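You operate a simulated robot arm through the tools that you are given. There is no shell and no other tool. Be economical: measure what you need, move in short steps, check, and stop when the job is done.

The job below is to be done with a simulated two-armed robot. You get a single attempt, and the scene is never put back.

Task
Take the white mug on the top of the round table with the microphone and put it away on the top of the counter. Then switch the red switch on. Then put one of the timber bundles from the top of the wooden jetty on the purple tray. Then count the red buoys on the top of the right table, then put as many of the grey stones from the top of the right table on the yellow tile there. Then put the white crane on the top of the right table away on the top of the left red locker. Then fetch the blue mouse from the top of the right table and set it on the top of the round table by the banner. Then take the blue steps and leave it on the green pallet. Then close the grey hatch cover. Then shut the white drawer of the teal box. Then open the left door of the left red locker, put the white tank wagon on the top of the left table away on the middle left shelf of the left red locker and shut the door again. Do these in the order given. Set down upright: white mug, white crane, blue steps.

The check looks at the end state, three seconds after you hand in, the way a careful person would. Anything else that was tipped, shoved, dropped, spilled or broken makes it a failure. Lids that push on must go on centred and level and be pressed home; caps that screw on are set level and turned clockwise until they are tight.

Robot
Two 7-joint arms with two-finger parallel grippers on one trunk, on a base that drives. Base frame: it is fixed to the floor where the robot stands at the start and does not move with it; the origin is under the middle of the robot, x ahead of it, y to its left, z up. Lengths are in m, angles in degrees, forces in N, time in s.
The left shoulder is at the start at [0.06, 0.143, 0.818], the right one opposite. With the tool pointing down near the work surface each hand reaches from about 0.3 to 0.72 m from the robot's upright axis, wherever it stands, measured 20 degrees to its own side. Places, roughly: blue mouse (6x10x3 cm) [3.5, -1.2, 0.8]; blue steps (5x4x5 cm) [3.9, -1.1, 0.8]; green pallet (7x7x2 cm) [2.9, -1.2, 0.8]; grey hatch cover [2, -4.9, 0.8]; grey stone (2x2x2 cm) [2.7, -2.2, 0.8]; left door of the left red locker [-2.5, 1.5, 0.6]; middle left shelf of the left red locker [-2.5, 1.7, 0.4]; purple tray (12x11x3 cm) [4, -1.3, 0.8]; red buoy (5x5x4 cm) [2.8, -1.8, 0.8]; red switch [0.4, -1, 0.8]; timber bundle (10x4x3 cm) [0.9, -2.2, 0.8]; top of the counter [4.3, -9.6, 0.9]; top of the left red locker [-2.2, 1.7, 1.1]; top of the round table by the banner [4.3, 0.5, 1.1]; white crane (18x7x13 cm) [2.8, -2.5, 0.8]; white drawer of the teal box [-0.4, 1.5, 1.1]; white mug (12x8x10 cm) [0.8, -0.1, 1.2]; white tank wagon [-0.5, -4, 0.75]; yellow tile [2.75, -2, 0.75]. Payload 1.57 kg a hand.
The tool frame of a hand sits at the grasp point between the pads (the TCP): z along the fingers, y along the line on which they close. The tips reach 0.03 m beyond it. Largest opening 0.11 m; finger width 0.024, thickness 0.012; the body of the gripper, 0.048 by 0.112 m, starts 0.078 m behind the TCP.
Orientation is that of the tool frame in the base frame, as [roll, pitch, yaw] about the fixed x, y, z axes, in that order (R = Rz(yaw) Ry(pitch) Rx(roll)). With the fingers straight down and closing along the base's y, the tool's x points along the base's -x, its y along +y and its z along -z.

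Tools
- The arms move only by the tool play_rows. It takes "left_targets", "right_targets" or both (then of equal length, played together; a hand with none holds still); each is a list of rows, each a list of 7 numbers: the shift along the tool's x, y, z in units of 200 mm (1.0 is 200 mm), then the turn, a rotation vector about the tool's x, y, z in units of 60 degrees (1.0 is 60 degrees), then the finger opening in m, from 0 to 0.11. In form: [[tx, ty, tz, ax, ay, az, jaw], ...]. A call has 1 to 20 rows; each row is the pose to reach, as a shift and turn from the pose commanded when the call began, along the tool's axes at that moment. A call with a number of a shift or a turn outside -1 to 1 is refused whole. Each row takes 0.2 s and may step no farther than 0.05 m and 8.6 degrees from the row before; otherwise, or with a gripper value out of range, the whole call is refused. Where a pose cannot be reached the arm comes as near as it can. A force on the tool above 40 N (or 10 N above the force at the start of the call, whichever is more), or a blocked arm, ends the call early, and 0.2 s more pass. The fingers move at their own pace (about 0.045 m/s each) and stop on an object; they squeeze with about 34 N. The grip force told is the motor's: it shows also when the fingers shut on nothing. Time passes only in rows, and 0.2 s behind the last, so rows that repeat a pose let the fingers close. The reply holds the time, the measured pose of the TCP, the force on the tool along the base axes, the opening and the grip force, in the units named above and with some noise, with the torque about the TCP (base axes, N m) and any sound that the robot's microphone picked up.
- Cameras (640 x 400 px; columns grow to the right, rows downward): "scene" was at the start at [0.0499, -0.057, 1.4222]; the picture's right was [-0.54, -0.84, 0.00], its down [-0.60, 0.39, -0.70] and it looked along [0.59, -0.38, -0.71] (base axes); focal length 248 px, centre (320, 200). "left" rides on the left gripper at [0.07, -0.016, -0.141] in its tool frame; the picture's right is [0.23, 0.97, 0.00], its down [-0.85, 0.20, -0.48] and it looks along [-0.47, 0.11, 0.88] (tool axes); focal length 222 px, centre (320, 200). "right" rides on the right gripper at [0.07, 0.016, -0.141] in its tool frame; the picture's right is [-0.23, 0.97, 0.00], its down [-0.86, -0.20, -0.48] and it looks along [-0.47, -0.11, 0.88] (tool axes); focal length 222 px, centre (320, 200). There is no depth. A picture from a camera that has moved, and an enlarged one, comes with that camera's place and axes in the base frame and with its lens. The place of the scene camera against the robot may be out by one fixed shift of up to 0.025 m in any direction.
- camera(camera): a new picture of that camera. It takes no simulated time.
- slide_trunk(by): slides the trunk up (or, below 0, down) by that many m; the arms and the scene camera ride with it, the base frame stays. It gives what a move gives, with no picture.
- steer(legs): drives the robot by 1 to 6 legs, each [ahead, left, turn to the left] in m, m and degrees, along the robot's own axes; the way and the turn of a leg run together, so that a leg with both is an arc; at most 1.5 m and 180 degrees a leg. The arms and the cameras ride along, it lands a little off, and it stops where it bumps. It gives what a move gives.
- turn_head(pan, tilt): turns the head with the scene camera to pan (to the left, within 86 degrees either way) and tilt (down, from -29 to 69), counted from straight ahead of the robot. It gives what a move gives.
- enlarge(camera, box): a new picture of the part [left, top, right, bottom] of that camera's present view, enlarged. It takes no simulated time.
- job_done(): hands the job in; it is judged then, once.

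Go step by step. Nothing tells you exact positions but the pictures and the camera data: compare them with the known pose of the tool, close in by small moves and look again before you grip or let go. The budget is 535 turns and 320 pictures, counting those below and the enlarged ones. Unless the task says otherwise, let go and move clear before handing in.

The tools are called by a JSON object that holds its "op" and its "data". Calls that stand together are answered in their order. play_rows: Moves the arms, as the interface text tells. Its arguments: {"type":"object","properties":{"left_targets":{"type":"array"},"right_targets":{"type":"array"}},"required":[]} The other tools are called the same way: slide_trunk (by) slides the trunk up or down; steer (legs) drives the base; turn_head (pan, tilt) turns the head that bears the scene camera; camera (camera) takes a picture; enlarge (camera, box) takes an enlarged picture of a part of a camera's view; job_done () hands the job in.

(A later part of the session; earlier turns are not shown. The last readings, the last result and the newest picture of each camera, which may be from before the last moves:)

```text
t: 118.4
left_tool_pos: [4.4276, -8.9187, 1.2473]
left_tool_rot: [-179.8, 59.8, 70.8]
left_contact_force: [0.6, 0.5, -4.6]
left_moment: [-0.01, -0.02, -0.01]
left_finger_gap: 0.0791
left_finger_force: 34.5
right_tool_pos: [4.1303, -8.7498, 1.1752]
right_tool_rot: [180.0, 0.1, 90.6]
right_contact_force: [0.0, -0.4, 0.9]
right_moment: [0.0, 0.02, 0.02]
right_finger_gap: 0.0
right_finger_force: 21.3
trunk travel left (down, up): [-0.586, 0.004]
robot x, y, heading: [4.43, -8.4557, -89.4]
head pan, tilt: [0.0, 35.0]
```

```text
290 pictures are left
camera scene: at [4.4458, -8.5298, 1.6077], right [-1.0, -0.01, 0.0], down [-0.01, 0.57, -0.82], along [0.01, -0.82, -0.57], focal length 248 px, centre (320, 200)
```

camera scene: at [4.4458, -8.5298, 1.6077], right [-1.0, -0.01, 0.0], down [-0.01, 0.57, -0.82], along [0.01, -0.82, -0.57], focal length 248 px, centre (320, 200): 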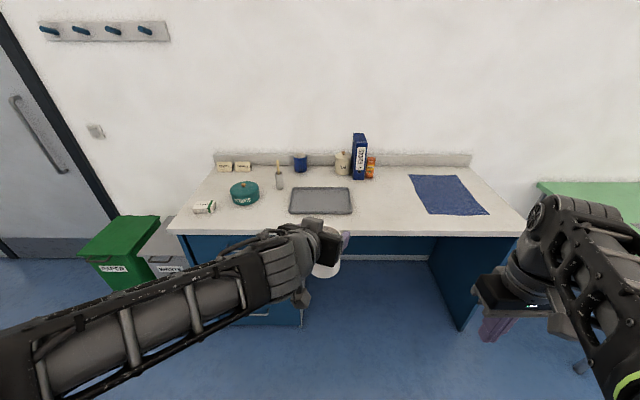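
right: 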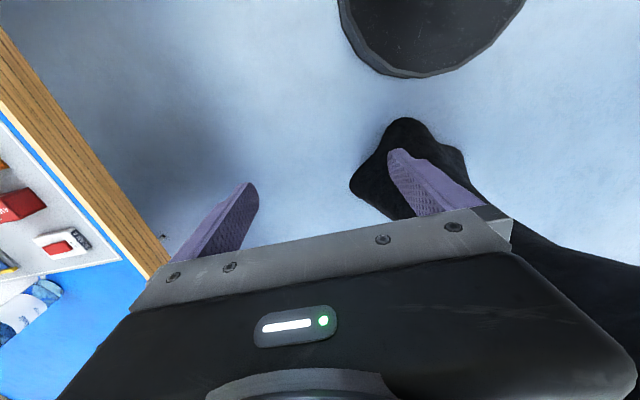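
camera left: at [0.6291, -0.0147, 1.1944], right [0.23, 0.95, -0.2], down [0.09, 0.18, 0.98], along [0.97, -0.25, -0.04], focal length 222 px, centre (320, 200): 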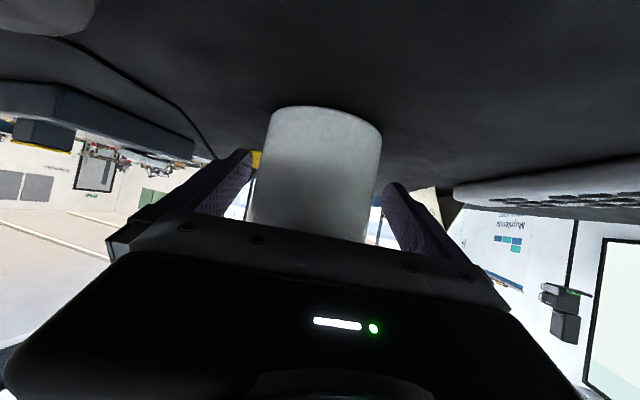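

The counter is in view; free spot at about [4.12,-9.45] between grey tray and blue towel. I drive nearer.

{"op": "steer", "data": {"legs": [[0.28, -0.31, 0]]}}

{"op": "camera", "data": {"camera": "scene"}}

{"op": "camera", "data": {"camera": "left"}}

```text
t: 121.0
left_tool_pos: [4.1161, -9.1998, 1.249]
left_tool_rot: [-179.9, 59.7, 70.4]
left_contact_force: [-0.9, 0.6, -3.4]
left_moment: [-0.01, 0.0, -0.01]
left_finger_gap: 0.0791
left_finger_force: 34.1
right_tool_pos: [3.8207, -9.0292, 1.1743]
right_tool_rot: [-179.9, 0.1, 90.4]
right_contact_force: [0.3, -0.2, -0.9]
right_moment: [0.01, -0.02, 0.0]
right_finger_gap: 0.0
right_finger_force: 21.5
trunk travel left (down, up): [-0.586, 0.004]
robot x, y, heading: [4.126, -8.7382, -89.6]
head pan, tilt: [0.0, 35.0]
```

```text
289 pictures are left
camera scene: at [4.1374, -8.8108, 1.6076], right [-1.0, 0.0, 0.0], down [0.0, 0.57, -0.82], along [0.0, -0.82, -0.57], focal length 248 px, centre (320, 200)
```

scene: 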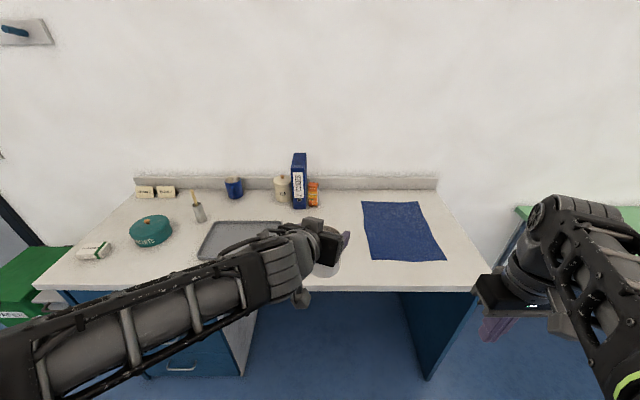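

```text
288 pictures are left
camera left: at [4.1541, -9.0451, 1.2591], right [0.96, -0.22, -0.2], down [0.18, -0.08, 0.98], along [-0.23, -0.97, -0.04], focal length 222 px, centre (320, 200)
```

left: 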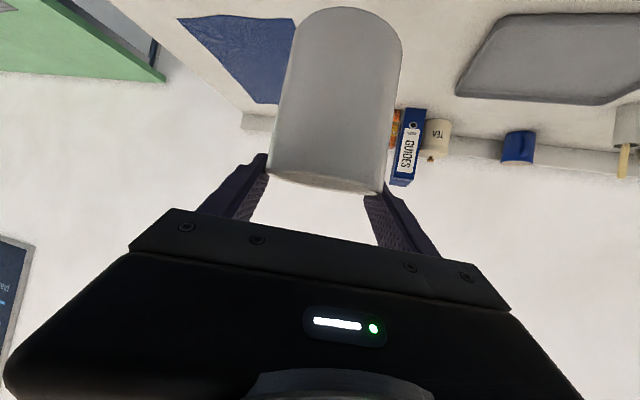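

The mug has slid lower in the grip (now held near its rim) but is steady. I move it gently over the counter spot.

{"op": "play_rows", "data": {"left_targets": [[-0.077, 0.055, 0.134, 0, 0, 0, 0.05], [-0.154, 0.11, 0.268, 0, 0, 0, 0.05], [-0.231, 0.165, 0.402, 0, 0, 0, 0.05], [-0.308, 0.22, 0.536, 0, 0, 0, 0.05], [-0.385, 0.275, 0.67, 0, 0, 0, 0.05], [-0.462, 0.33, 0.804, 0, 0, 0, 0.05], [-0.54, 0.385, 0.938, 0, 0, 0, 0.05]]}}

{"op": "camera", "data": {"camera": "left"}}

{"op": "camera", "data": {"camera": "scene"}}

```text
t: 122.5
left_tool_pos: [4.1158, -9.4295, 1.2466]
left_tool_rot: [-179.9, 59.8, 70.5]
left_contact_force: [0.4, -0.2, -4.9]
left_moment: [-0.02, -0.01, 0.0]
left_finger_gap: 0.0792
left_finger_force: 34.4
right_tool_pos: [3.8213, -9.0295, 1.1746]
right_tool_rot: [-180.0, 0.0, 90.3]
right_contact_force: [0.2, -0.2, -0.3]
right_moment: [0.04, 0.01, 0.02]
right_finger_gap: 0.0001
right_finger_force: 21.4
trunk travel left (down, up): [-0.586, 0.004]
robot x, y, heading: [4.1252, -8.7377, -89.5]
head pan, tilt: [0.0, 35.0]
```

```text
287 pictures are left
camera left: at [4.1538, -9.2751, 1.2573], right [0.96, -0.22, -0.2], down [0.18, -0.08, 0.98], along [-0.23, -0.97, -0.04], focal length 222 px, centre (320, 200)
```

left: 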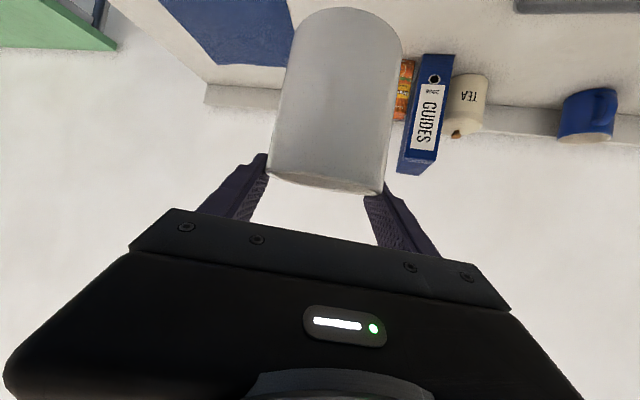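

```text
286 pictures are left
camera scene: at [4.1381, -8.8117, 1.6076], right [-1.0, 0.0, 0.0], down [0.0, 0.57, -0.82], along [0.0, -0.82, -0.57], focal length 248 px, centre (320, 200)
```

scene: 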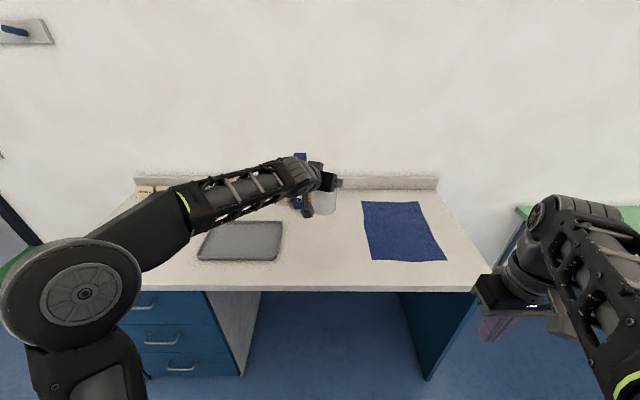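

Over the spot. Lower by trunk 0.2 m, then check.

{"op": "slide_trunk", "data": {"by": -0.19}}

{"op": "camera", "data": {"camera": "left"}}

{"op": "camera", "data": {"camera": "scene"}}

```text
t: 124.6
left_tool_pos: [4.1158, -9.4274, 1.0575]
left_tool_rot: [-180.0, 59.7, 70.4]
left_contact_force: [-1.0, -0.4, -3.9]
left_moment: [0.01, 0.02, -0.01]
left_finger_gap: 0.0789
left_finger_force: 34.5
right_tool_pos: [3.8201, -9.0281, 0.985]
right_tool_rot: [180.0, 0.1, 90.3]
right_contact_force: [-0.1, -0.3, -0.8]
right_moment: [0.01, 0.0, 0.0]
right_finger_gap: 0.0
right_finger_force: 21.5
trunk travel left (down, up): [-0.396, 0.194]
robot x, y, heading: [4.1277, -8.7417, -89.9]
head pan, tilt: [0.0, 35.0]
```

```text
285 pictures are left
camera left: at [4.1537, -9.2735, 1.068], right [0.96, -0.22, -0.2], down [0.18, -0.08, 0.98], along [-0.23, -0.97, -0.04], focal length 222 px, centre (320, 200)
```

left: 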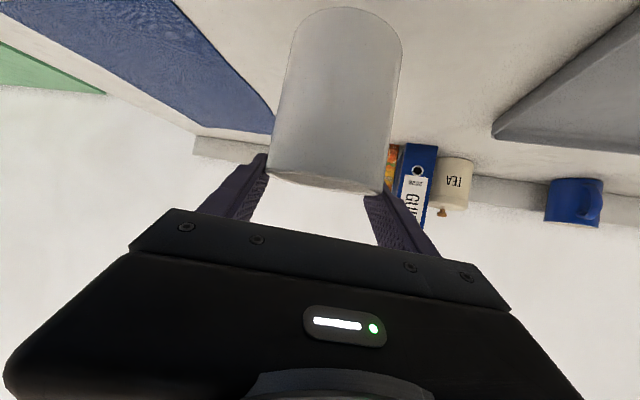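

```text
284 pictures are left
camera scene: at [4.1382, -8.8102, 1.4177], right [-1.0, 0.0, 0.0], down [0.0, 0.57, -0.82], along [0.0, -0.82, -0.57], focal length 248 px, centre (320, 200)
```

scene: 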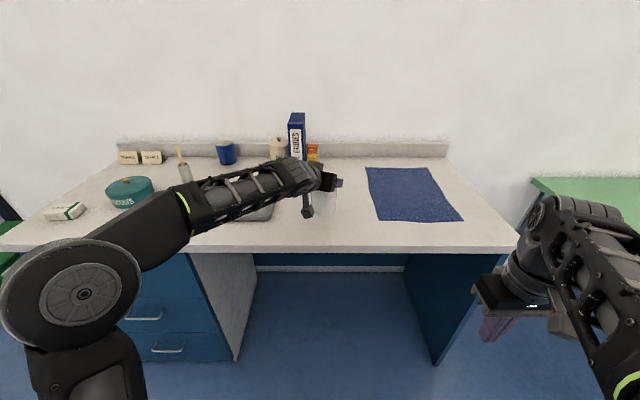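

Mug bottom est. ~0.06 above the counter. Lower with the arm in 1 cm rows, watching the force.

{"op": "play_rows", "data": {"left_targets": [[0.0433, 0, 0.025, 0, 0, 0, 0.05], [0.0866, 0, 0.05, 0, 0, 0, 0.05], [0.13, 0, 0.075, 0, 0, 0, 0.05], [0.173, 0, 0.1, 0, 0, 0, 0.05]]}}

{"op": "camera", "data": {"camera": "left"}}

{"op": "enlarge", "data": {"camera": "scene", "box": [260, 140, 420, 240]}}

```text
t: 125.6
left_tool_pos: [4.1148, -9.4264, 1.0158]
left_tool_rot: [-179.8, 59.7, 70.4]
left_contact_force: [-0.2, 0.4, -4.4]
left_moment: [-0.02, 0.03, -0.03]
left_finger_gap: 0.0791
left_finger_force: 33.7
right_tool_pos: [3.8198, -9.0288, 0.9852]
right_tool_rot: [180.0, 0.0, 90.2]
right_contact_force: [0.6, 0.1, -0.1]
right_moment: [0.0, 0.03, -0.04]
right_finger_gap: 0.0
right_finger_force: 21.0
trunk travel left (down, up): [-0.396, 0.194]
robot x, y, heading: [4.1236, -8.7396, -89.6]
head pan, tilt: [0.0, 35.0]
```

```text
283 pictures are left
camera left: at [4.1534, -9.2729, 1.027], right [0.96, -0.22, -0.2], down [0.18, -0.08, 0.98], along [-0.23, -0.97, -0.04], focal length 222 px, centre (320, 200)
```

left: 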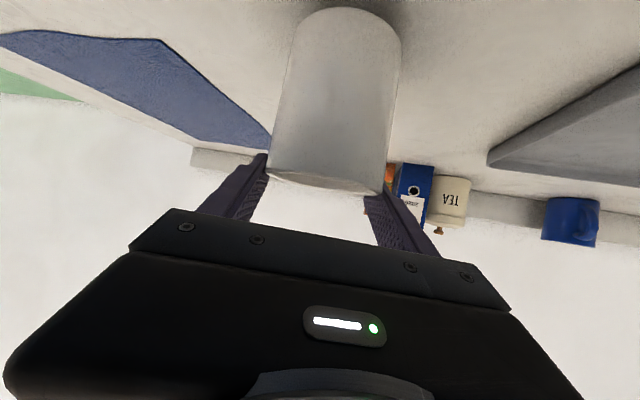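

```text
4.00 times, centred on (340, 190) of scene
camera zoom: at [4.1381, -8.8104, 1.4176], right [-1.0, 0.0, 0.0], down [0.0, 0.57, -0.82], along [0.0, -0.82, -0.57], focal length 991 px, centre (240, 240)
```

zoom: 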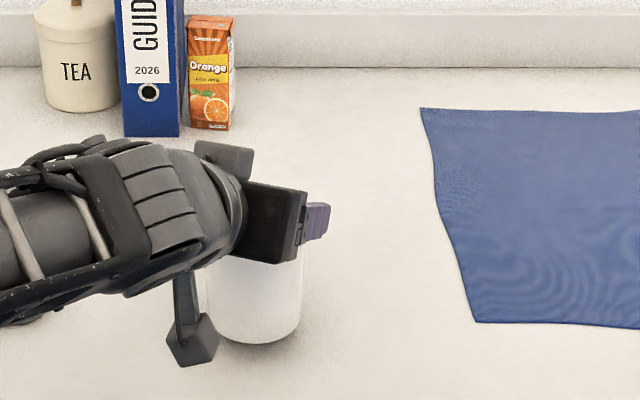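

Mug is nearly down (shadow close beneath it). I continue in small steps until contact.

{"op": "play_rows", "data": {"left_targets": [[0.026, 0, 0.015, 0, 0, 0, 0.05], [0.052, 0, 0.03, 0, 0, 0, 0.05], [0.078, 0, 0.045, 0, 0, 0, 0.05], [0.104, 0, 0.06, 0, 0, 0, 0.05], [0.13, 0, 0.075, 0, 0, 0, 0.05]]}}

{"op": "camera", "data": {"camera": "left"}}

```text
t: 126.8
left_tool_pos: [4.1144, -9.427, 0.9919]
left_tool_rot: [-179.9, 60.1, 70.4]
left_contact_force: [-1.3, 0.4, 20.4]
left_moment: [0.0, -0.01, -0.33]
left_finger_gap: 0.0786
left_finger_force: 34.0
right_tool_pos: [3.8202, -9.0269, 0.9854]
right_tool_rot: [180.0, 0.2, 90.3]
right_contact_force: [0.9, -0.1, 0.0]
right_moment: [-0.01, -0.01, 0.02]
right_finger_gap: 0.0001
right_finger_force: 21.4
trunk travel left (down, up): [-0.396, 0.194]
robot x, y, heading: [4.1293, -8.7409, -89.5]
head pan, tilt: [0.0, 35.0]
```

```text
281 pictures are left
camera left: at [4.1531, -9.2716, 1.0013], right [0.95, -0.22, -0.2], down [0.19, -0.08, 0.98], along [-0.23, -0.97, -0.03], focal length 222 px, centre (320, 200)
```

left: 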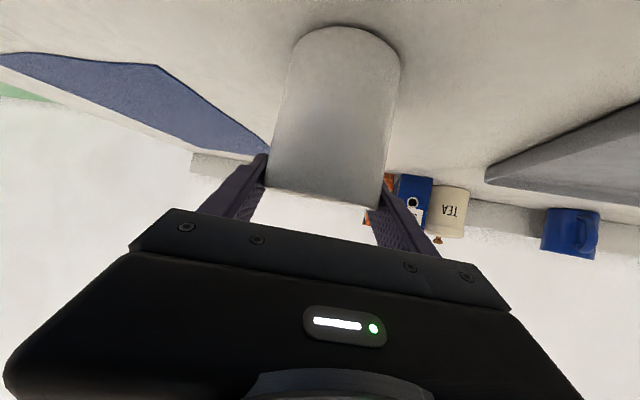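

The mug stands on the counter. I open the fingers and draw straight back.

{"op": "play_rows", "data": {"left_targets": [[-0.005, 0, -0.003, 0, 0, 0, 0.09], [-0.005, 0, -0.003, 0, 0, 0, 0.11], [-0.005, 0, -0.003, 0, 0, 0, 0.11], [-0.005, 0, -0.003, 0, 0, 0, 0.11]]}}

{"op": "play_rows", "data": {"left_targets": [[0.05, 0, -0.087, 0, 0, 0, 0.11], [0.1, 0, -0.173, 0, 0, 0, 0.11], [0.15, 0, -0.26, 0, 0, 0, 0.11], [0.15, 0, -0.36, 0, 0, 0, 0.11], [0.1, 0, -0.5, 0, 0, 0, 0.11], [0.05, 0, -0.6, 0, 0, 0, 0.11]]}}

{"op": "camera", "data": {"camera": "scene"}}

```text
t: 127.8
left_tool_pos: [4.1166, -9.426, 0.9883]
left_tool_rot: [-179.9, 59.8, 70.4]
left_contact_force: [-0.4, 1.0, 0.4]
left_moment: [-0.01, 0.0, 0.03]
left_finger_gap: 0.1101
left_finger_force: 0.1
right_tool_pos: [3.8209, -9.0268, 0.9855]
right_tool_rot: [-180.0, 0.1, 90.2]
right_contact_force: [0.0, -1.5, 0.0]
right_moment: [-0.01, 0.01, 0.02]
right_finger_gap: 0.0
right_finger_force: 21.4
trunk travel left (down, up): [-0.396, 0.194]
robot x, y, heading: [4.1262, -8.7395, -89.5]
head pan, tilt: [0.0, 35.0]
```

```text
t: 129.2
left_tool_pos: [4.1535, -9.324, 1.0399]
left_tool_rot: [-179.9, 59.7, 70.4]
left_contact_force: [0.5, 0.9, 0.1]
left_moment: [0.03, 0.03, 0.01]
left_finger_gap: 0.1099
left_finger_force: 0.3
right_tool_pos: [3.8199, -9.0272, 0.9858]
right_tool_rot: [180.0, 0.0, 90.2]
right_contact_force: [-0.1, 1.0, -0.1]
right_moment: [0.02, -0.06, 0.02]
right_finger_gap: 0.0001
right_finger_force: 21.2
trunk travel left (down, up): [-0.396, 0.194]
robot x, y, heading: [4.1228, -8.7381, -90.2]
head pan, tilt: [0.0, 35.0]
```

```text
280 pictures are left
camera scene: at [4.1383, -8.8095, 1.4177], right [-1.0, 0.0, 0.0], down [0.0, 0.57, -0.82], along [0.0, -0.82, -0.57], focal length 248 px, centre (320, 200)
```

scene: 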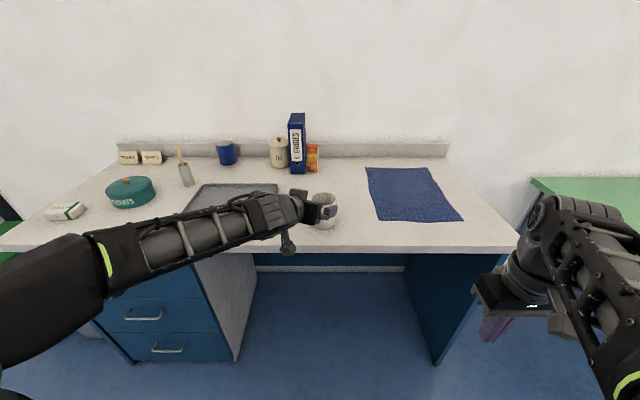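

Mug is standing. I back off straight and check it.

{"op": "steer", "data": {"legs": [[-0.4, 0, 0]]}}

{"op": "camera", "data": {"camera": "scene"}}

```text
t: 131.7
left_tool_pos: [4.1518, -8.9192, 1.0404]
left_tool_rot: [-179.8, 59.8, 70.5]
left_contact_force: [0.4, 0.5, -0.1]
left_moment: [0.02, -0.03, -0.03]
left_finger_gap: 0.1099
left_finger_force: 0.0
right_tool_pos: [3.8186, -8.6238, 0.9839]
right_tool_rot: [-180.0, 0.1, 90.1]
right_contact_force: [0.3, -0.7, -0.4]
right_moment: [-0.01, 0.02, 0.03]
right_finger_gap: 0.0002
right_finger_force: 21.0
trunk travel left (down, up): [-0.396, 0.194]
robot x, y, heading: [4.1264, -8.3335, -89.8]
head pan, tilt: [0.0, 35.0]
```

```text
279 pictures are left
camera scene: at [4.1365, -8.4045, 1.4177], right [-1.0, 0.0, 0.0], down [0.0, 0.57, -0.82], along [0.0, -0.82, -0.57], focal length 248 px, centre (320, 200)
```

scene: 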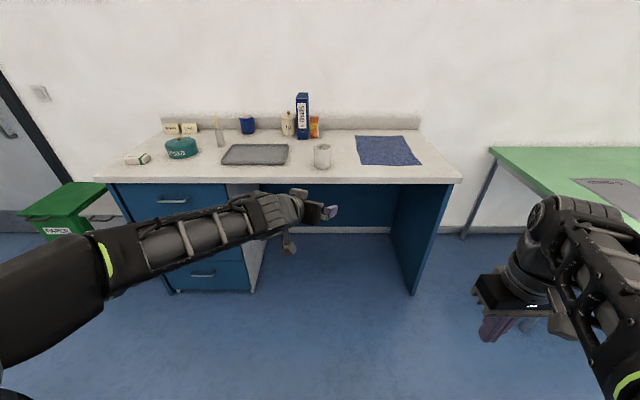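

Mug placed. I look west to see whether that way round is open for the return.

{"op": "slide_trunk", "data": {"by": 0.19}}

{"op": "turn_head", "data": {"pan": -80, "tilt": 12}}

{"op": "camera", "data": {"camera": "scene"}}

```text
t: 133.8
left_tool_pos: [4.1507, -8.9192, 1.2297]
left_tool_rot: [-179.8, 59.8, 70.4]
left_contact_force: [0.5, 0.4, -0.3]
left_moment: [0.01, 0.0, 0.02]
left_finger_gap: 0.1102
left_finger_force: 0.1
right_tool_pos: [3.8184, -8.6232, 1.1749]
right_tool_rot: [180.0, 0.1, 90.2]
right_contact_force: [-0.3, 0.1, -1.5]
right_moment: [-0.01, -0.03, 0.02]
right_finger_gap: 0.0002
right_finger_force: 21.5
trunk travel left (down, up): [-0.586, 0.004]
robot x, y, heading: [4.1247, -8.3363, -89.8]
head pan, tilt: [0.0, 35.0]
```

```text
t: 135.3
left_tool_pos: [4.1504, -8.9189, 1.2299]
left_tool_rot: [-179.9, 59.8, 70.4]
left_contact_force: [-0.5, -0.5, -1.0]
left_moment: [-0.02, 0.0, -0.01]
left_finger_gap: 0.11
left_finger_force: 0.1
right_tool_pos: [3.8182, -8.6235, 1.1744]
right_tool_rot: [-180.0, 0.1, 90.1]
right_contact_force: [0.5, 0.5, 0.1]
right_moment: [-0.01, 0.01, 0.0]
right_finger_gap: 0.0
right_finger_force: 20.8
trunk travel left (down, up): [-0.586, 0.004]
robot x, y, heading: [4.1237, -8.3337, -89.9]
head pan, tilt: [-80.0, 12.0]
```

```text
278 pictures are left
camera scene: at [4.0444, -8.3337, 1.6445], right [-0.18, 0.98, 0.0], down [0.2, 0.04, -0.98], along [-0.96, -0.17, -0.21], focal length 248 px, centre (320, 200)
```

scene: 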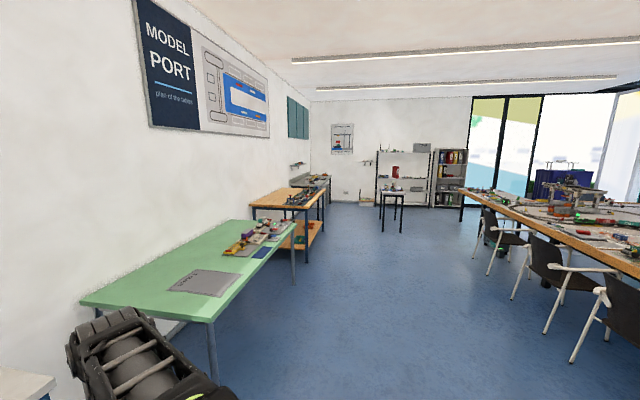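

Either way is open; I take the known east route back, in reverse.

{"op": "steer", "data": {"legs": [[-0.69, 0.92, 0], [-0.69, 0.92, 0]]}}

{"op": "turn_head", "data": {"pan": 0, "tilt": 20}}

```text
t: 146.7
left_tool_pos: [5.9838, -7.5338, 1.2295]
left_tool_rot: [-179.6, 59.8, 69.7]
left_contact_force: [-0.3, 0.3, 0.2]
left_moment: [-0.01, -0.01, 0.02]
left_finger_gap: 0.1097
left_finger_force: 0.2
right_tool_pos: [5.6537, -7.2331, 1.1752]
right_tool_rot: [-179.9, 0.1, 89.7]
right_contact_force: [-0.2, 0.7, 0.1]
right_moment: [-0.02, 0.02, 0.0]
right_finger_gap: 0.0
right_finger_force: 21.2
trunk travel left (down, up): [-0.586, 0.004]
robot x, y, heading: [5.9609, -6.9474, -90.4]
head pan, tilt: [-80.0, 12.0]
```

```text
t: 148.2
left_tool_pos: [5.982, -7.5343, 1.2297]
left_tool_rot: [-179.9, 59.8, 69.7]
left_contact_force: [0.3, 0.1, 1.1]
left_moment: [-0.01, 0.01, 0.0]
left_finger_gap: 0.1101
left_finger_force: 0.0
right_tool_pos: [5.6536, -7.2336, 1.175]
right_tool_rot: [-179.9, 0.1, 89.7]
right_contact_force: [0.2, -1.2, 0.6]
right_moment: [0.01, 0.02, -0.01]
right_finger_gap: 0.0002
right_finger_force: 21.1
trunk travel left (down, up): [-0.586, 0.004]
robot x, y, heading: [5.9582, -6.9482, -90.4]
head pan, tilt: [0.0, 20.0]
```

{"op": "steer", "data": {"legs": [[-0.62, 0.53, 0], [-1.4, 0, 0], [-1.2, -0.7, 0], [-1.45, 0, 0]]}}

```text
t: 172.7
left_tool_pos: [6.021, -2.7998, 1.2288]
left_tool_rot: [-179.9, 59.8, 65.6]
left_contact_force: [-0.1, -0.5, -0.4]
left_moment: [0.03, 0.03, 0.02]
left_finger_gap: 0.1099
left_finger_force: 0.0
right_tool_pos: [5.7156, -2.4759, 1.1748]
right_tool_rot: [-180.0, 0.1, 85.4]
right_contact_force: [-0.6, 0.0, 0.0]
right_moment: [-0.03, 0.01, -0.01]
right_finger_gap: 0.0003
right_finger_force: 21.6
trunk travel left (down, up): [-0.586, 0.004]
robot x, y, heading: [6.0461, -2.2135, -94.4]
head pan, tilt: [0.0, 20.0]
```

{"op": "steer", "data": {"legs": [[0, 0, 4], [-0.94, -0.165, 0], [-0.94, -0.165, 0]]}}

```text
t: 182.6
left_tool_pos: [5.7514, -0.9501, 1.2308]
left_tool_rot: [-179.9, 59.8, 70.4]
left_contact_force: [-0.1, 0.2, -0.1]
left_moment: [-0.01, -0.01, 0.0]
left_finger_gap: 0.1101
left_finger_force: 0.1
right_tool_pos: [5.4183, -0.6534, 1.1749]
right_tool_rot: [-180.0, 0.1, 90.3]
right_contact_force: [0.0, -0.6, -0.4]
right_moment: [0.0, -0.02, 0.0]
right_finger_gap: 0.0001
right_finger_force: 20.8
trunk travel left (down, up): [-0.586, 0.004]
robot x, y, heading: [5.722, -0.3658, -89.9]
head pan, tilt: [0.0, 20.0]
```

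{"op": "steer", "data": {"legs": [[-0.02, -1.45, 0], [0, -1.4, 0], [-0.64, -0.7, 0], [-0.62, -0.7, 0], [0, -1.45, 0]]}}

{"op": "turn_head", "data": {"pan": 0, "tilt": 30}}

{"op": "camera", "data": {"camera": "scene"}}

```text
t: 212.3
left_tool_pos: [0.0276, 0.3954, 1.2296]
left_tool_rot: [-179.9, 59.8, 68.8]
left_contact_force: [0.2, 0.0, -0.2]
left_moment: [0.02, -0.02, -0.02]
left_finger_gap: 0.1099
left_finger_force: 0.1
right_tool_pos: [-0.2957, 0.7007, 1.1746]
right_tool_rot: [-180.0, 0.1, 88.7]
right_contact_force: [-0.3, -0.1, 0.4]
right_moment: [-0.04, 0.0, 0.02]
right_finger_gap: 0.0
right_finger_force: 21.3
trunk travel left (down, up): [-0.586, 0.004]
robot x, y, heading: [0.0129, 0.984, -91.4]
head pan, tilt: [0.0, 20.0]
```

```text
t: 213.1
left_tool_pos: [0.0284, 0.396, 1.2304]
left_tool_rot: [-179.9, 59.8, 68.9]
left_contact_force: [0.0, 0.6, -0.4]
left_moment: [-0.02, 0.02, 0.05]
left_finger_gap: 0.1101
left_finger_force: 0.1
right_tool_pos: [-0.2953, 0.7018, 1.1752]
right_tool_rot: [-180.0, 0.1, 88.7]
right_contact_force: [0.6, -0.3, 0.6]
right_moment: [-0.01, -0.02, -0.03]
right_finger_gap: 0.0
right_finger_force: 21.3
trunk travel left (down, up): [-0.586, 0.004]
robot x, y, heading: [0.0206, 0.982, -91.3]
head pan, tilt: [0.0, 30.0]
```

```text
277 pictures are left
camera scene: at [0.0282, 0.9084, 1.6155], right [-1.0, 0.02, 0.0], down [0.01, 0.5, -0.87], along [-0.02, -0.87, -0.5], focal length 248 px, centre (320, 200)
```

scene: 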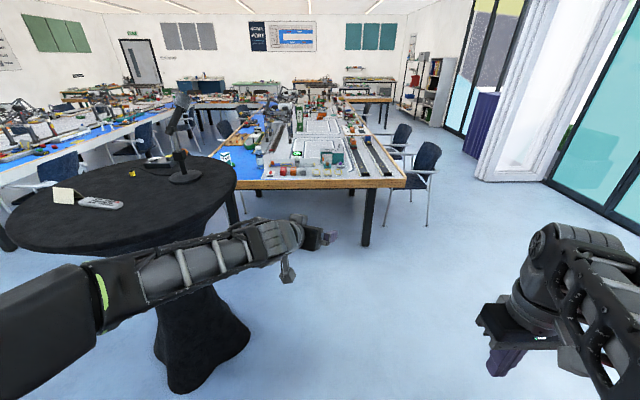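

I drive down the west side of the round table to the end of the left table where the switch is.

{"op": "steer", "data": {"legs": [[0.75, -0.2, 1], [0.69, 0.01, 0], [0, 0.24, 0]]}}

{"op": "turn_head", "data": {"pan": 25, "tilt": 50}}

{"op": "camera", "data": {"camera": "scene"}}

```text
t: 222.0
left_tool_pos: [0.0694, -1.0409, 1.2299]
left_tool_rot: [-179.8, 59.8, 70.1]
left_contact_force: [0.0, 0.6, 0.1]
left_moment: [0.01, 0.02, -0.04]
left_finger_gap: 0.11
left_finger_force: 0.0
right_tool_pos: [-0.2611, -0.7419, 1.1758]
right_tool_rot: [-179.9, 0.2, 89.8]
right_contact_force: [-0.5, 0.3, 0.8]
right_moment: [-0.01, 0.02, -0.01]
right_finger_gap: 0.0001
right_finger_force: 21.5
trunk travel left (down, up): [-0.586, 0.004]
robot x, y, heading: [0.0482, -0.4557, -90.1]
head pan, tilt: [0.0, 30.0]
```

```text
t: 222.9
left_tool_pos: [0.0684, -1.041, 1.2302]
left_tool_rot: [-179.9, 59.9, 70.1]
left_contact_force: [-0.3, -0.7, -0.1]
left_moment: [-0.04, 0.03, 0.0]
left_finger_gap: 0.1102
left_finger_force: 0.1
right_tool_pos: [-0.2608, -0.742, 1.1749]
right_tool_rot: [180.0, 0.1, 89.9]
right_contact_force: [-0.2, -0.2, 0.4]
right_moment: [0.02, 0.04, 0.01]
right_finger_gap: 0.0
right_finger_force: 21.2
trunk travel left (down, up): [-0.586, 0.004]
robot x, y, heading: [0.0462, -0.4544, -90.3]
head pan, tilt: [25.0, 50.0]
```

```text
276 pictures are left
camera scene: at [0.0904, -0.5082, 1.586], right [-0.91, -0.42, 0.0], down [-0.32, 0.7, -0.64], along [0.27, -0.58, -0.77], focal length 248 px, centre (320, 200)
```

scene: 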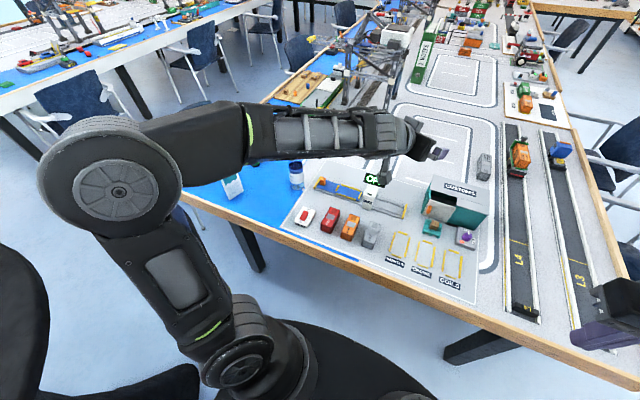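

The red switch is on the white block near the front-left of the model board. I zoom in.

{"op": "enlarge", "data": {"camera": "scene", "box": [270, 160, 430, 260]}}

```text
4.00 times, centred on (350, 210) of scene
camera zoom: at [0.0904, -0.5082, 1.586], right [-0.91, -0.42, 0.0], down [-0.32, 0.7, -0.64], along [0.27, -0.58, -0.77], focal length 991 px, centre (200, 160)
```

zoom: 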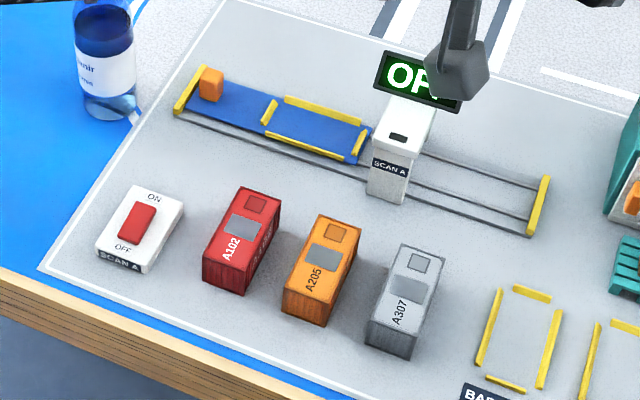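

A rocker at ≈[0.40,-1.02], ON end is the far (−y) end. I lower the trunk and point the left hand down with fingers closed.

{"op": "slide_trunk", "data": {"by": -0.2}}

{"op": "play_rows", "data": {"left_targets": [[0, 0, 0, 0, 0.125, 0, 0.09], [0, 0, 0, 0, 0.25, 0, 0.06], [0, 0, 0, 0, 0.375, 0, 0.03], [0, 0, 0, 0, 0.5, 0, 0], [0, 0, 0, 0, 0.625, 0, 0], [0, 0, 0, 0, 0.75, 0, 0], [0, 0, 0, 0, 0.875, 0, 0], [0, 0, 0, 0, 1.0, 0, 0]]}}

```text
t: 225.1
left_tool_pos: [0.0674, -1.0411, 1.0301]
left_tool_rot: [-179.9, 59.8, 70.0]
left_contact_force: [-0.6, -0.5, 0.3]
left_moment: [0.02, 0.0, 0.0]
left_finger_gap: 0.1099
left_finger_force: 0.1
right_tool_pos: [-0.2626, -0.7421, 0.9755]
right_tool_rot: [-179.9, 0.1, 89.7]
right_contact_force: [-0.5, 0.8, 0.5]
right_moment: [0.02, -0.05, -0.02]
right_finger_gap: 0.0001
right_finger_force: 21.5
trunk travel left (down, up): [-0.386, 0.204]
robot x, y, heading: [0.0436, -0.4536, -90.0]
head pan, tilt: [25.0, 50.0]
```

```text
t: 226.9
left_tool_pos: [0.0669, -1.0414, 1.0308]
left_tool_rot: [-179.8, 14.8, 69.7]
left_contact_force: [0.0, 0.0, -0.6]
left_moment: [0.03, -0.01, -0.02]
left_finger_gap: 0.0
left_finger_force: 21.3
left hand out of reach, approached as far as the arm can: row 7, 8
right_tool_pos: [-0.2631, -0.7432, 0.9755]
right_tool_rot: [-180.0, 0.1, 89.8]
right_contact_force: [-0.3, 0.8, -0.1]
right_moment: [0.01, -0.03, 0.02]
right_finger_gap: 0.0001
right_finger_force: 21.0
trunk travel left (down, up): [-0.386, 0.204]
robot x, y, heading: [0.046, -0.4557, -90.4]
head pan, tilt: [25.0, 50.0]
```

{"op": "play_rows", "data": {"left_targets": [[0.084, 0.195, 0.03, 0, 0, 0, 0], [0.168, 0.39, 0.06, 0, 0, 0, 0], [0.253, 0.584, 0.09, 0, 0, 0, 0], [0.3375, 0.778, 0.117, 0, 0, 0, 0]]}}

{"op": "play_rows", "data": {"left_targets": [[0.084, 0.195, 0.03, 0, 0, 0, 0], [0.168, 0.39, 0.06, 0, 0, 0, 0], [0.253, 0.584, 0.09, 0, 0, 0, 0], [0.3375, 0.778, 0.117, 0, 0, 0, 0]]}}

{"op": "camera", "data": {"camera": "left"}}

{"op": "camera", "data": {"camera": "scene"}}

```text
t: 227.9
left_tool_pos: [0.2352, -1.0401, 0.99]
left_tool_rot: [-179.9, 14.8, 69.9]
left_contact_force: [0.3, -1.1, -0.1]
left_moment: [-0.03, 0.02, 0.01]
left_finger_gap: 0.0001
left_finger_force: 20.9
right_tool_pos: [-0.2618, -0.741, 0.9754]
right_tool_rot: [180.0, 0.1, 89.8]
right_contact_force: [0.1, -1.2, 0.2]
right_moment: [-0.01, 0.0, 0.01]
right_finger_gap: 0.0
right_finger_force: 21.2
trunk travel left (down, up): [-0.386, 0.204]
robot x, y, heading: [0.0422, -0.4563, -90.2]
head pan, tilt: [25.0, 50.0]
```

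```text
t: 228.9
left_tool_pos: [0.4005, -1.0371, 0.9494]
left_tool_rot: [-179.9, 14.8, 69.8]
left_contact_force: [0.6, 0.2, -0.3]
left_moment: [-0.01, -0.01, -0.01]
left_finger_gap: 0.0003
left_finger_force: 21.3
right_tool_pos: [-0.2609, -0.7415, 0.975]
right_tool_rot: [-180.0, 0.1, 89.9]
right_contact_force: [-0.5, 0.1, -0.8]
right_moment: [0.04, 0.01, 0.0]
right_finger_gap: 0.0003
right_finger_force: 21.9
trunk travel left (down, up): [-0.386, 0.204]
robot x, y, heading: [0.0473, -0.4588, -90.3]
head pan, tilt: [25.0, 50.0]
```

```text
274 pictures are left
camera left: at [0.421, -0.9338, 1.0682], right [0.99, -0.13, -0.06], down [-0.05, -0.73, 0.68], along [-0.13, -0.67, -0.73], focal length 222 px, centre (320, 200)
```

left: 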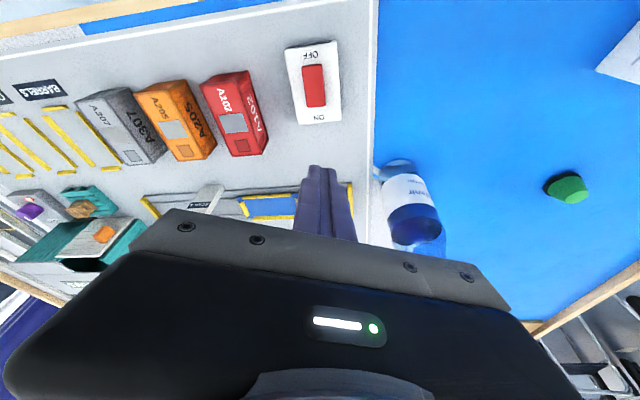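

```text
273 pictures are left
camera scene: at [0.0909, -0.5083, 1.3859], right [-0.91, -0.42, 0.0], down [-0.32, 0.7, -0.64], along [0.27, -0.58, -0.77], focal length 248 px, centre (320, 200)
```

scene: 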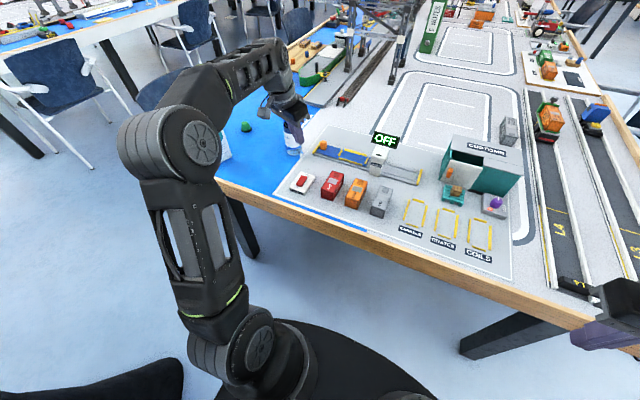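

ON end is about [0.387,-1.04]. I descend to just above it and look again.

{"op": "play_rows", "data": {"left_targets": [[0.045, -0.056, 0.17, 0, 0, 0, 0], [0.09, -0.056, 0.34, 0, 0, 0, 0], [0.135, -0.056, 0.507, 0, 0, 0, 0]]}}

{"op": "camera", "data": {"camera": "left"}}

{"op": "enlarge", "data": {"camera": "scene", "box": [250, 130, 370, 205]}}

```text
t: 229.7
left_tool_pos: [0.3909, -1.0336, 0.8462]
left_tool_rot: [-179.9, 14.8, 69.9]
left_contact_force: [0.3, 0.3, 0.1]
left_moment: [0.01, -0.04, 0.01]
left_finger_gap: 0.0
left_finger_force: 21.2
right_tool_pos: [-0.2621, -0.741, 0.9757]
right_tool_rot: [-180.0, 0.2, 89.8]
right_contact_force: [0.3, 0.1, 0.4]
right_moment: [0.0, 0.03, 0.0]
right_finger_gap: 0.0
right_finger_force: 21.0
trunk travel left (down, up): [-0.386, 0.204]
robot x, y, heading: [0.0438, -0.4555, -90.3]
head pan, tilt: [25.0, 50.0]
```

```text
272 pictures are left
camera left: at [0.4102, -0.9298, 0.9638], right [0.99, -0.13, -0.06], down [-0.05, -0.73, 0.68], along [-0.13, -0.67, -0.73], focal length 222 px, centre (320, 200)
```

left: 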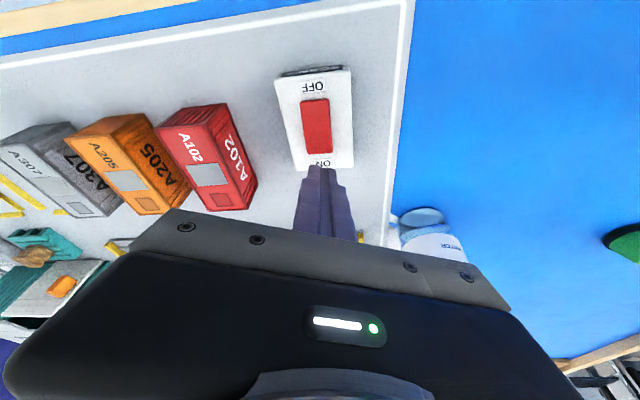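

```text
5.33 times, centred on (310, 168) of scene
camera zoom: at [0.0905, -0.5083, 1.386], right [-0.91, -0.42, 0.0], down [-0.32, 0.7, -0.64], along [0.27, -0.58, -0.77], focal length 1321 px, centre (373, 373)
```

zoom: 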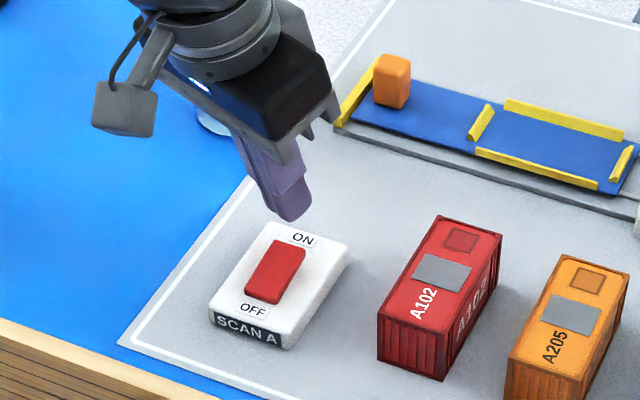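

Tip is 3.5 cm above, just at the ON end. I press down in small steps with a 4 mm shift onto the rocker.

{"op": "play_rows", "data": {"left_targets": [[0.031, -0.007, 0.043, 0, 0, 0, 0], [0.044, -0.007, 0.092, 0, 0, 0, 0], [0.057, -0.007, 0.14, 0, 0, 0, 0], [0.063, -0.007, 0.164, 0, 0, 0, 0], [0.07, -0.007, 0.188, 0, 0, 0, 0], [0.075, -0.007, 0.208, 0, 0, 0, 0], [0.079, -0.007, 0.222, 0, 0, 0, 0]]}}

{"op": "enlarge", "data": {"camera": "scene", "box": [250, 110, 410, 210]}}

```text
t: 230.8
left_tool_pos: [0.3904, -1.0292, 0.8179]
left_tool_rot: [179.6, 15.7, 69.8]
left_contact_force: [-2.4, 8.4, 16.2]
left_moment: [0.47, 0.23, -0.07]
left_finger_gap: 0.0
left_finger_force: 21.3
right_tool_pos: [-0.2619, -0.7413, 0.9744]
right_tool_rot: [179.9, 0.2, 89.9]
right_contact_force: [0.1, 0.6, -1.1]
right_moment: [-0.02, 0.0, -0.03]
right_finger_gap: 0.0
right_finger_force: 21.7
trunk travel left (down, up): [-0.386, 0.204]
robot x, y, heading: [0.0441, -0.4552, -90.1]
head pan, tilt: [25.0, 50.0]
stopped in row 5 (left hand): the force on the tool passed its limit at 46 N (the readings are from after the stop); the commanded pose is now the measured one
```

```text
4.00 times, centred on (330, 160) of scene
camera zoom: at [0.0892, -0.5051, 1.3861], right [-0.91, -0.42, 0.0], down [-0.32, 0.69, -0.64], along [0.27, -0.59, -0.76], focal length 991 px, centre (280, 360)
```

zoom: 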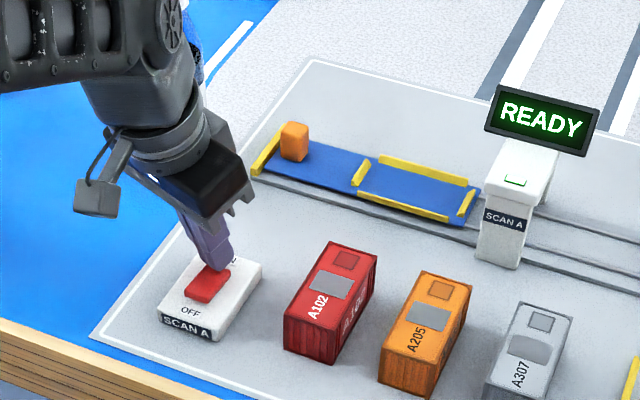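

Display reads READY: the switch is on. Lift off and check.

{"op": "play_rows", "data": {"left_targets": [[-0.026, 0, -0.097, 0, 0, 0, 0], [-0.078, 0, -0.29, 0, 0, 0, 0], [-0.13, 0, -0.483, 0, 0, 0, 0], [-0.18, 0, -0.68, 0, 0, 0, 0], [-0.24, 0, -0.9, 0, 0, 0, 0]]}}

{"op": "enlarge", "data": {"camera": "scene", "box": [250, 110, 410, 210]}}

```text
t: 232.0
left_tool_pos: [0.3905, -1.0285, 1.002]
left_tool_rot: [179.7, 15.4, 69.8]
left_contact_force: [0.1, -0.7, 0.4]
left_moment: [-0.03, 0.0, 0.0]
left_finger_gap: 0.0001
left_finger_force: 21.5
right_tool_pos: [-0.2616, -0.7417, 0.9752]
right_tool_rot: [179.9, 0.0, 89.9]
right_contact_force: [-0.2, -0.8, -0.7]
right_moment: [-0.02, 0.0, 0.0]
right_finger_gap: 0.0
right_finger_force: 21.5
trunk travel left (down, up): [-0.386, 0.204]
robot x, y, heading: [0.0475, -0.4553, -90.5]
head pan, tilt: [25.0, 50.0]
```

```text
4.00 times, centred on (330, 160) of scene
camera zoom: at [0.0902, -0.508, 1.3859], right [-0.91, -0.42, 0.0], down [-0.32, 0.7, -0.64], along [0.27, -0.58, -0.77], focal length 991 px, centre (280, 360)
```

zoom: 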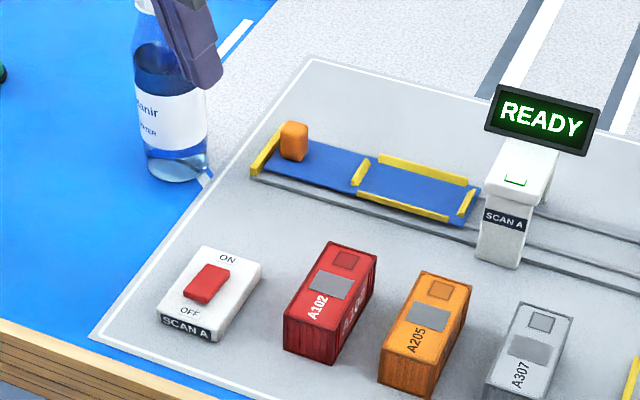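

Switch is ON. Next the timber on the jetty, reached from the inner corridor. I bring the left hand in, raise the trunk and drive around the round table.

{"op": "play_rows", "data": {"left_targets": [[-0.084, -0.195, -0.03, 0, 0, 0, 0], [-0.168, -0.39, -0.06, 0, 0, 0, 0], [-0.253, -0.584, -0.09, 0, 0, 0, 0], [-0.3375, -0.778, -0.117, 0, 0, 0, 0]]}}

{"op": "play_rows", "data": {"left_targets": [[-0.04, -0.195, -0.03, 0, 0, 0, 0], [-0.0, -0.39, -0.06, 0, 0, 0, 0], [0.1, -0.584, -0.06, 0, 0, 0, 0], [0.2, -0.778, -0.06, 0, 0, 0, 0]]}}

{"op": "slide_trunk", "data": {"by": 0.2}}

{"op": "steer", "data": {"legs": [[0, -0.25, 0], [-1.4, 0, 0.5], [0, 1.45, 0], [0, 0.35, 0]]}}

{"op": "turn_head", "data": {"pan": 0, "tilt": 20}}

{"op": "camera", "data": {"camera": "scene"}}

```text
t: 233.0
left_tool_pos: [0.2227, -1.0302, 1.0413]
left_tool_rot: [179.7, 15.4, 69.8]
left_contact_force: [0.8, 0.3, -1.3]
left_moment: [-0.02, -0.04, -0.03]
left_finger_gap: 0.0001
left_finger_force: 21.0
right_tool_pos: [-0.2622, -0.7419, 0.9739]
right_tool_rot: [-180.0, 0.1, 89.7]
right_contact_force: [-0.1, 0.2, -0.1]
right_moment: [0.0, -0.01, -0.03]
right_finger_gap: 0.0003
right_finger_force: 20.9
trunk travel left (down, up): [-0.386, 0.204]
robot x, y, heading: [0.0471, -0.4512, -90.2]
head pan, tilt: [25.0, 50.0]
```

```text
t: 234.0
left_tool_pos: [0.0919, -0.9385, 1.0417]
left_tool_rot: [179.7, 15.5, 69.8]
left_contact_force: [-0.1, 0.2, 0.2]
left_moment: [-0.05, 0.0, -0.01]
left_finger_gap: 0.0
left_finger_force: 21.0
right_tool_pos: [-0.2624, -0.7431, 0.9744]
right_tool_rot: [-180.0, 0.1, 89.9]
right_contact_force: [0.2, 0.1, 0.4]
right_moment: [-0.02, -0.02, 0.02]
right_finger_gap: 0.0
right_finger_force: 20.8
trunk travel left (down, up): [-0.386, 0.204]
robot x, y, heading: [0.0493, -0.4542, -90.1]
head pan, tilt: [25.0, 50.0]
```

```text
t: 236.2
left_tool_pos: [0.0922, -0.938, 1.2404]
left_tool_rot: [179.7, 15.5, 69.8]
left_contact_force: [-0.4, -0.4, 0.7]
left_moment: [0.03, 0.02, 0.04]
left_finger_gap: 0.0
left_finger_force: 21.3
right_tool_pos: [-0.2623, -0.7421, 1.1755]
right_tool_rot: [180.0, 0.1, 89.8]
right_contact_force: [-0.3, 0.5, -0.5]
right_moment: [-0.03, 0.0, 0.03]
right_finger_gap: 0.0
right_finger_force: 21.5
trunk travel left (down, up): [-0.586, 0.004]
robot x, y, heading: [0.047, -0.4559, -90.3]
head pan, tilt: [25.0, 50.0]
```

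```text
t: 253.1
left_tool_pos: [1.6726, 0.4356, 1.2416]
left_tool_rot: [179.6, 15.6, 70.7]
left_contact_force: [0.0, 0.3, -0.2]
left_moment: [0.03, 0.05, -0.01]
left_finger_gap: 0.0
left_finger_force: 21.4
right_tool_pos: [1.314, 0.6272, 1.1753]
right_tool_rot: [-179.9, 0.0, 90.6]
right_contact_force: [0.2, -0.1, 0.3]
right_moment: [0.0, 0.02, 0.0]
right_finger_gap: 0.0001
right_finger_force: 21.3
trunk travel left (down, up): [-0.586, 0.004]
robot x, y, heading: [1.6182, 0.9183, -89.4]
head pan, tilt: [25.0, 50.0]
```

```text
t: 254.1
left_tool_pos: [1.6709, 0.4361, 1.2415]
left_tool_rot: [179.7, 15.5, 70.6]
left_contact_force: [-0.6, -0.3, 0.1]
left_moment: [0.02, 0.0, 0.03]
left_finger_gap: 0.0
left_finger_force: 21.2
right_tool_pos: [1.3137, 0.6289, 1.1743]
right_tool_rot: [180.0, 0.1, 90.7]
right_contact_force: [-0.1, -0.2, -0.2]
right_moment: [0.01, -0.01, 0.0]
right_finger_gap: 0.0
right_finger_force: 21.2
trunk travel left (down, up): [-0.586, 0.004]
robot x, y, heading: [1.6145, 0.9198, -89.3]
head pan, tilt: [0.0, 20.0]
```

```text
268 pictures are left
camera scene: at [1.63, 0.8431, 1.6314], right [-1.0, -0.01, 0.0], down [0.0, 0.34, -0.94], along [0.01, -0.94, -0.34], focal length 248 px, centre (320, 200)
```

scene: 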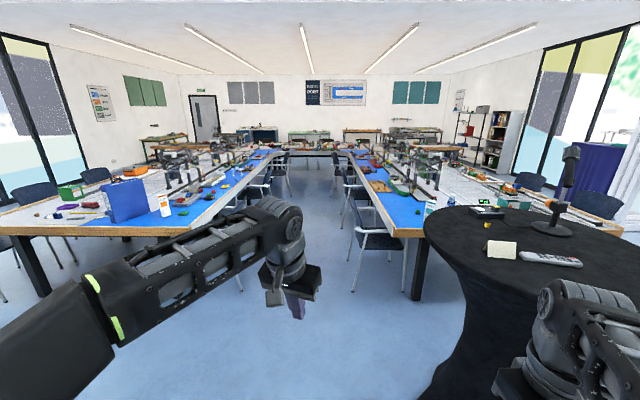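

I enter the corridor between the tables and look at the jetty side.

{"op": "steer", "data": {"legs": [[1.4, 0.22, 0]]}}

{"op": "turn_head", "data": {"pan": -20, "tilt": 35}}

{"op": "camera", "data": {"camera": "scene"}}

```text
t: 261.1
left_tool_pos: [1.8923, -0.9656, 1.2413]
left_tool_rot: [179.8, 15.3, 70.3]
left_contact_force: [0.0, 0.8, 0.5]
left_moment: [0.0, 0.02, -0.01]
left_finger_gap: 0.0001
left_finger_force: 21.2
right_tool_pos: [1.5365, -0.7724, 1.1746]
right_tool_rot: [-180.0, 0.1, 90.3]
right_contact_force: [-0.9, 0.1, 0.1]
right_moment: [0.01, 0.03, 0.01]
right_finger_gap: 0.0002
right_finger_force: 21.0
trunk travel left (down, up): [-0.586, 0.004]
robot x, y, heading: [1.8452, -0.4815, -89.6]
head pan, tilt: [0.0, 20.0]
```

```text
t: 261.9
left_tool_pos: [1.8923, -0.9658, 1.2417]
left_tool_rot: [179.7, 15.4, 70.2]
left_contact_force: [0.1, 0.4, 0.5]
left_moment: [0.02, 0.02, -0.01]
left_finger_gap: 0.0001
left_finger_force: 21.3
right_tool_pos: [1.5363, -0.7709, 1.1752]
right_tool_rot: [-179.9, 0.1, 90.3]
right_contact_force: [-0.3, 0.3, -0.1]
right_moment: [-0.05, 0.03, 0.02]
right_finger_gap: 0.0
right_finger_force: 21.6
trunk travel left (down, up): [-0.586, 0.004]
robot x, y, heading: [1.8419, -0.4801, -89.6]
head pan, tilt: [-20.0, 35.0]
```

```text
267 pictures are left
camera scene: at [1.8247, -0.5483, 1.6077], right [-0.94, 0.34, 0.0], down [0.19, 0.54, -0.82], along [-0.28, -0.77, -0.57], focal length 248 px, centre (320, 200)
```

scene: 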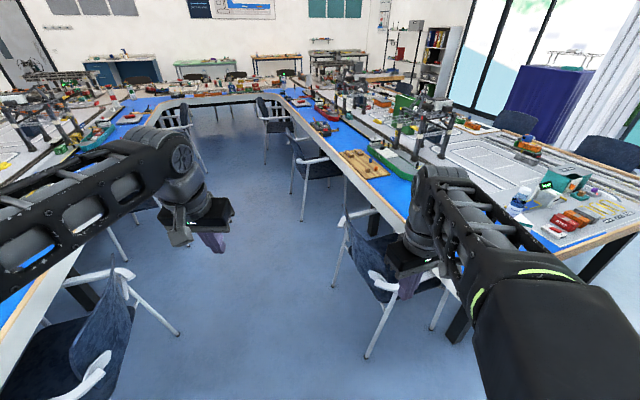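

The jetty (~[0.96,-2.0]) lies between two chairs with ~0.75 m gap. I drive to face it from the corridor.

{"op": "steer", "data": {"legs": [[1.45, -0.07, 0], [0.08, 0, 0], [0, 0, -90]]}}

{"op": "turn_head", "data": {"pan": 0, "tilt": 40}}

{"op": "camera", "data": {"camera": "scene"}}

```text
t: 273.8
left_tool_pos: [1.2783, -2.0823, 1.2396]
left_tool_rot: [179.6, 15.5, -20.6]
left_contact_force: [0.8, 0.4, -0.3]
left_moment: [0.02, -0.01, -0.01]
left_finger_gap: 0.0001
left_finger_force: 21.5
right_tool_pos: [1.4772, -1.731, 1.1751]
right_tool_rot: [180.0, 0.1, -0.6]
right_contact_force: [0.9, -0.3, 0.1]
right_moment: [0.0, 0.03, 0.02]
right_finger_gap: 0.0
right_finger_force: 20.9
trunk travel left (down, up): [-0.586, 0.004]
robot x, y, heading: [1.759, -2.0372, 179.3]
head pan, tilt: [-20.0, 35.0]
```

```text
t: 274.6
left_tool_pos: [1.2781, -2.0833, 1.2406]
left_tool_rot: [179.7, 15.5, -20.6]
left_contact_force: [-0.4, -0.4, -0.4]
left_moment: [-0.04, -0.01, -0.03]
left_finger_gap: 0.0
left_finger_force: 21.5
right_tool_pos: [1.4776, -1.7314, 1.1755]
right_tool_rot: [179.9, 0.0, -0.6]
right_contact_force: [0.3, -0.5, 0.5]
right_moment: [0.03, 0.02, -0.03]
right_finger_gap: 0.0003
right_finger_force: 21.6
trunk travel left (down, up): [-0.586, 0.004]
robot x, y, heading: [1.7639, -2.0416, 179.0]
head pan, tilt: [0.0, 40.0]
```

```text
266 pictures are left
camera scene: at [1.7187, -2.0527, 1.6001], right [0.01, 1.0, 0.0], down [0.64, -0.01, -0.77], along [-0.77, 0.01, -0.64], focal length 248 px, centre (320, 200)
```

scene: 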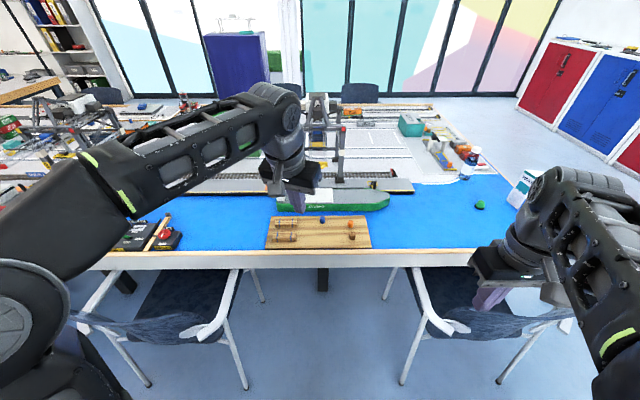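

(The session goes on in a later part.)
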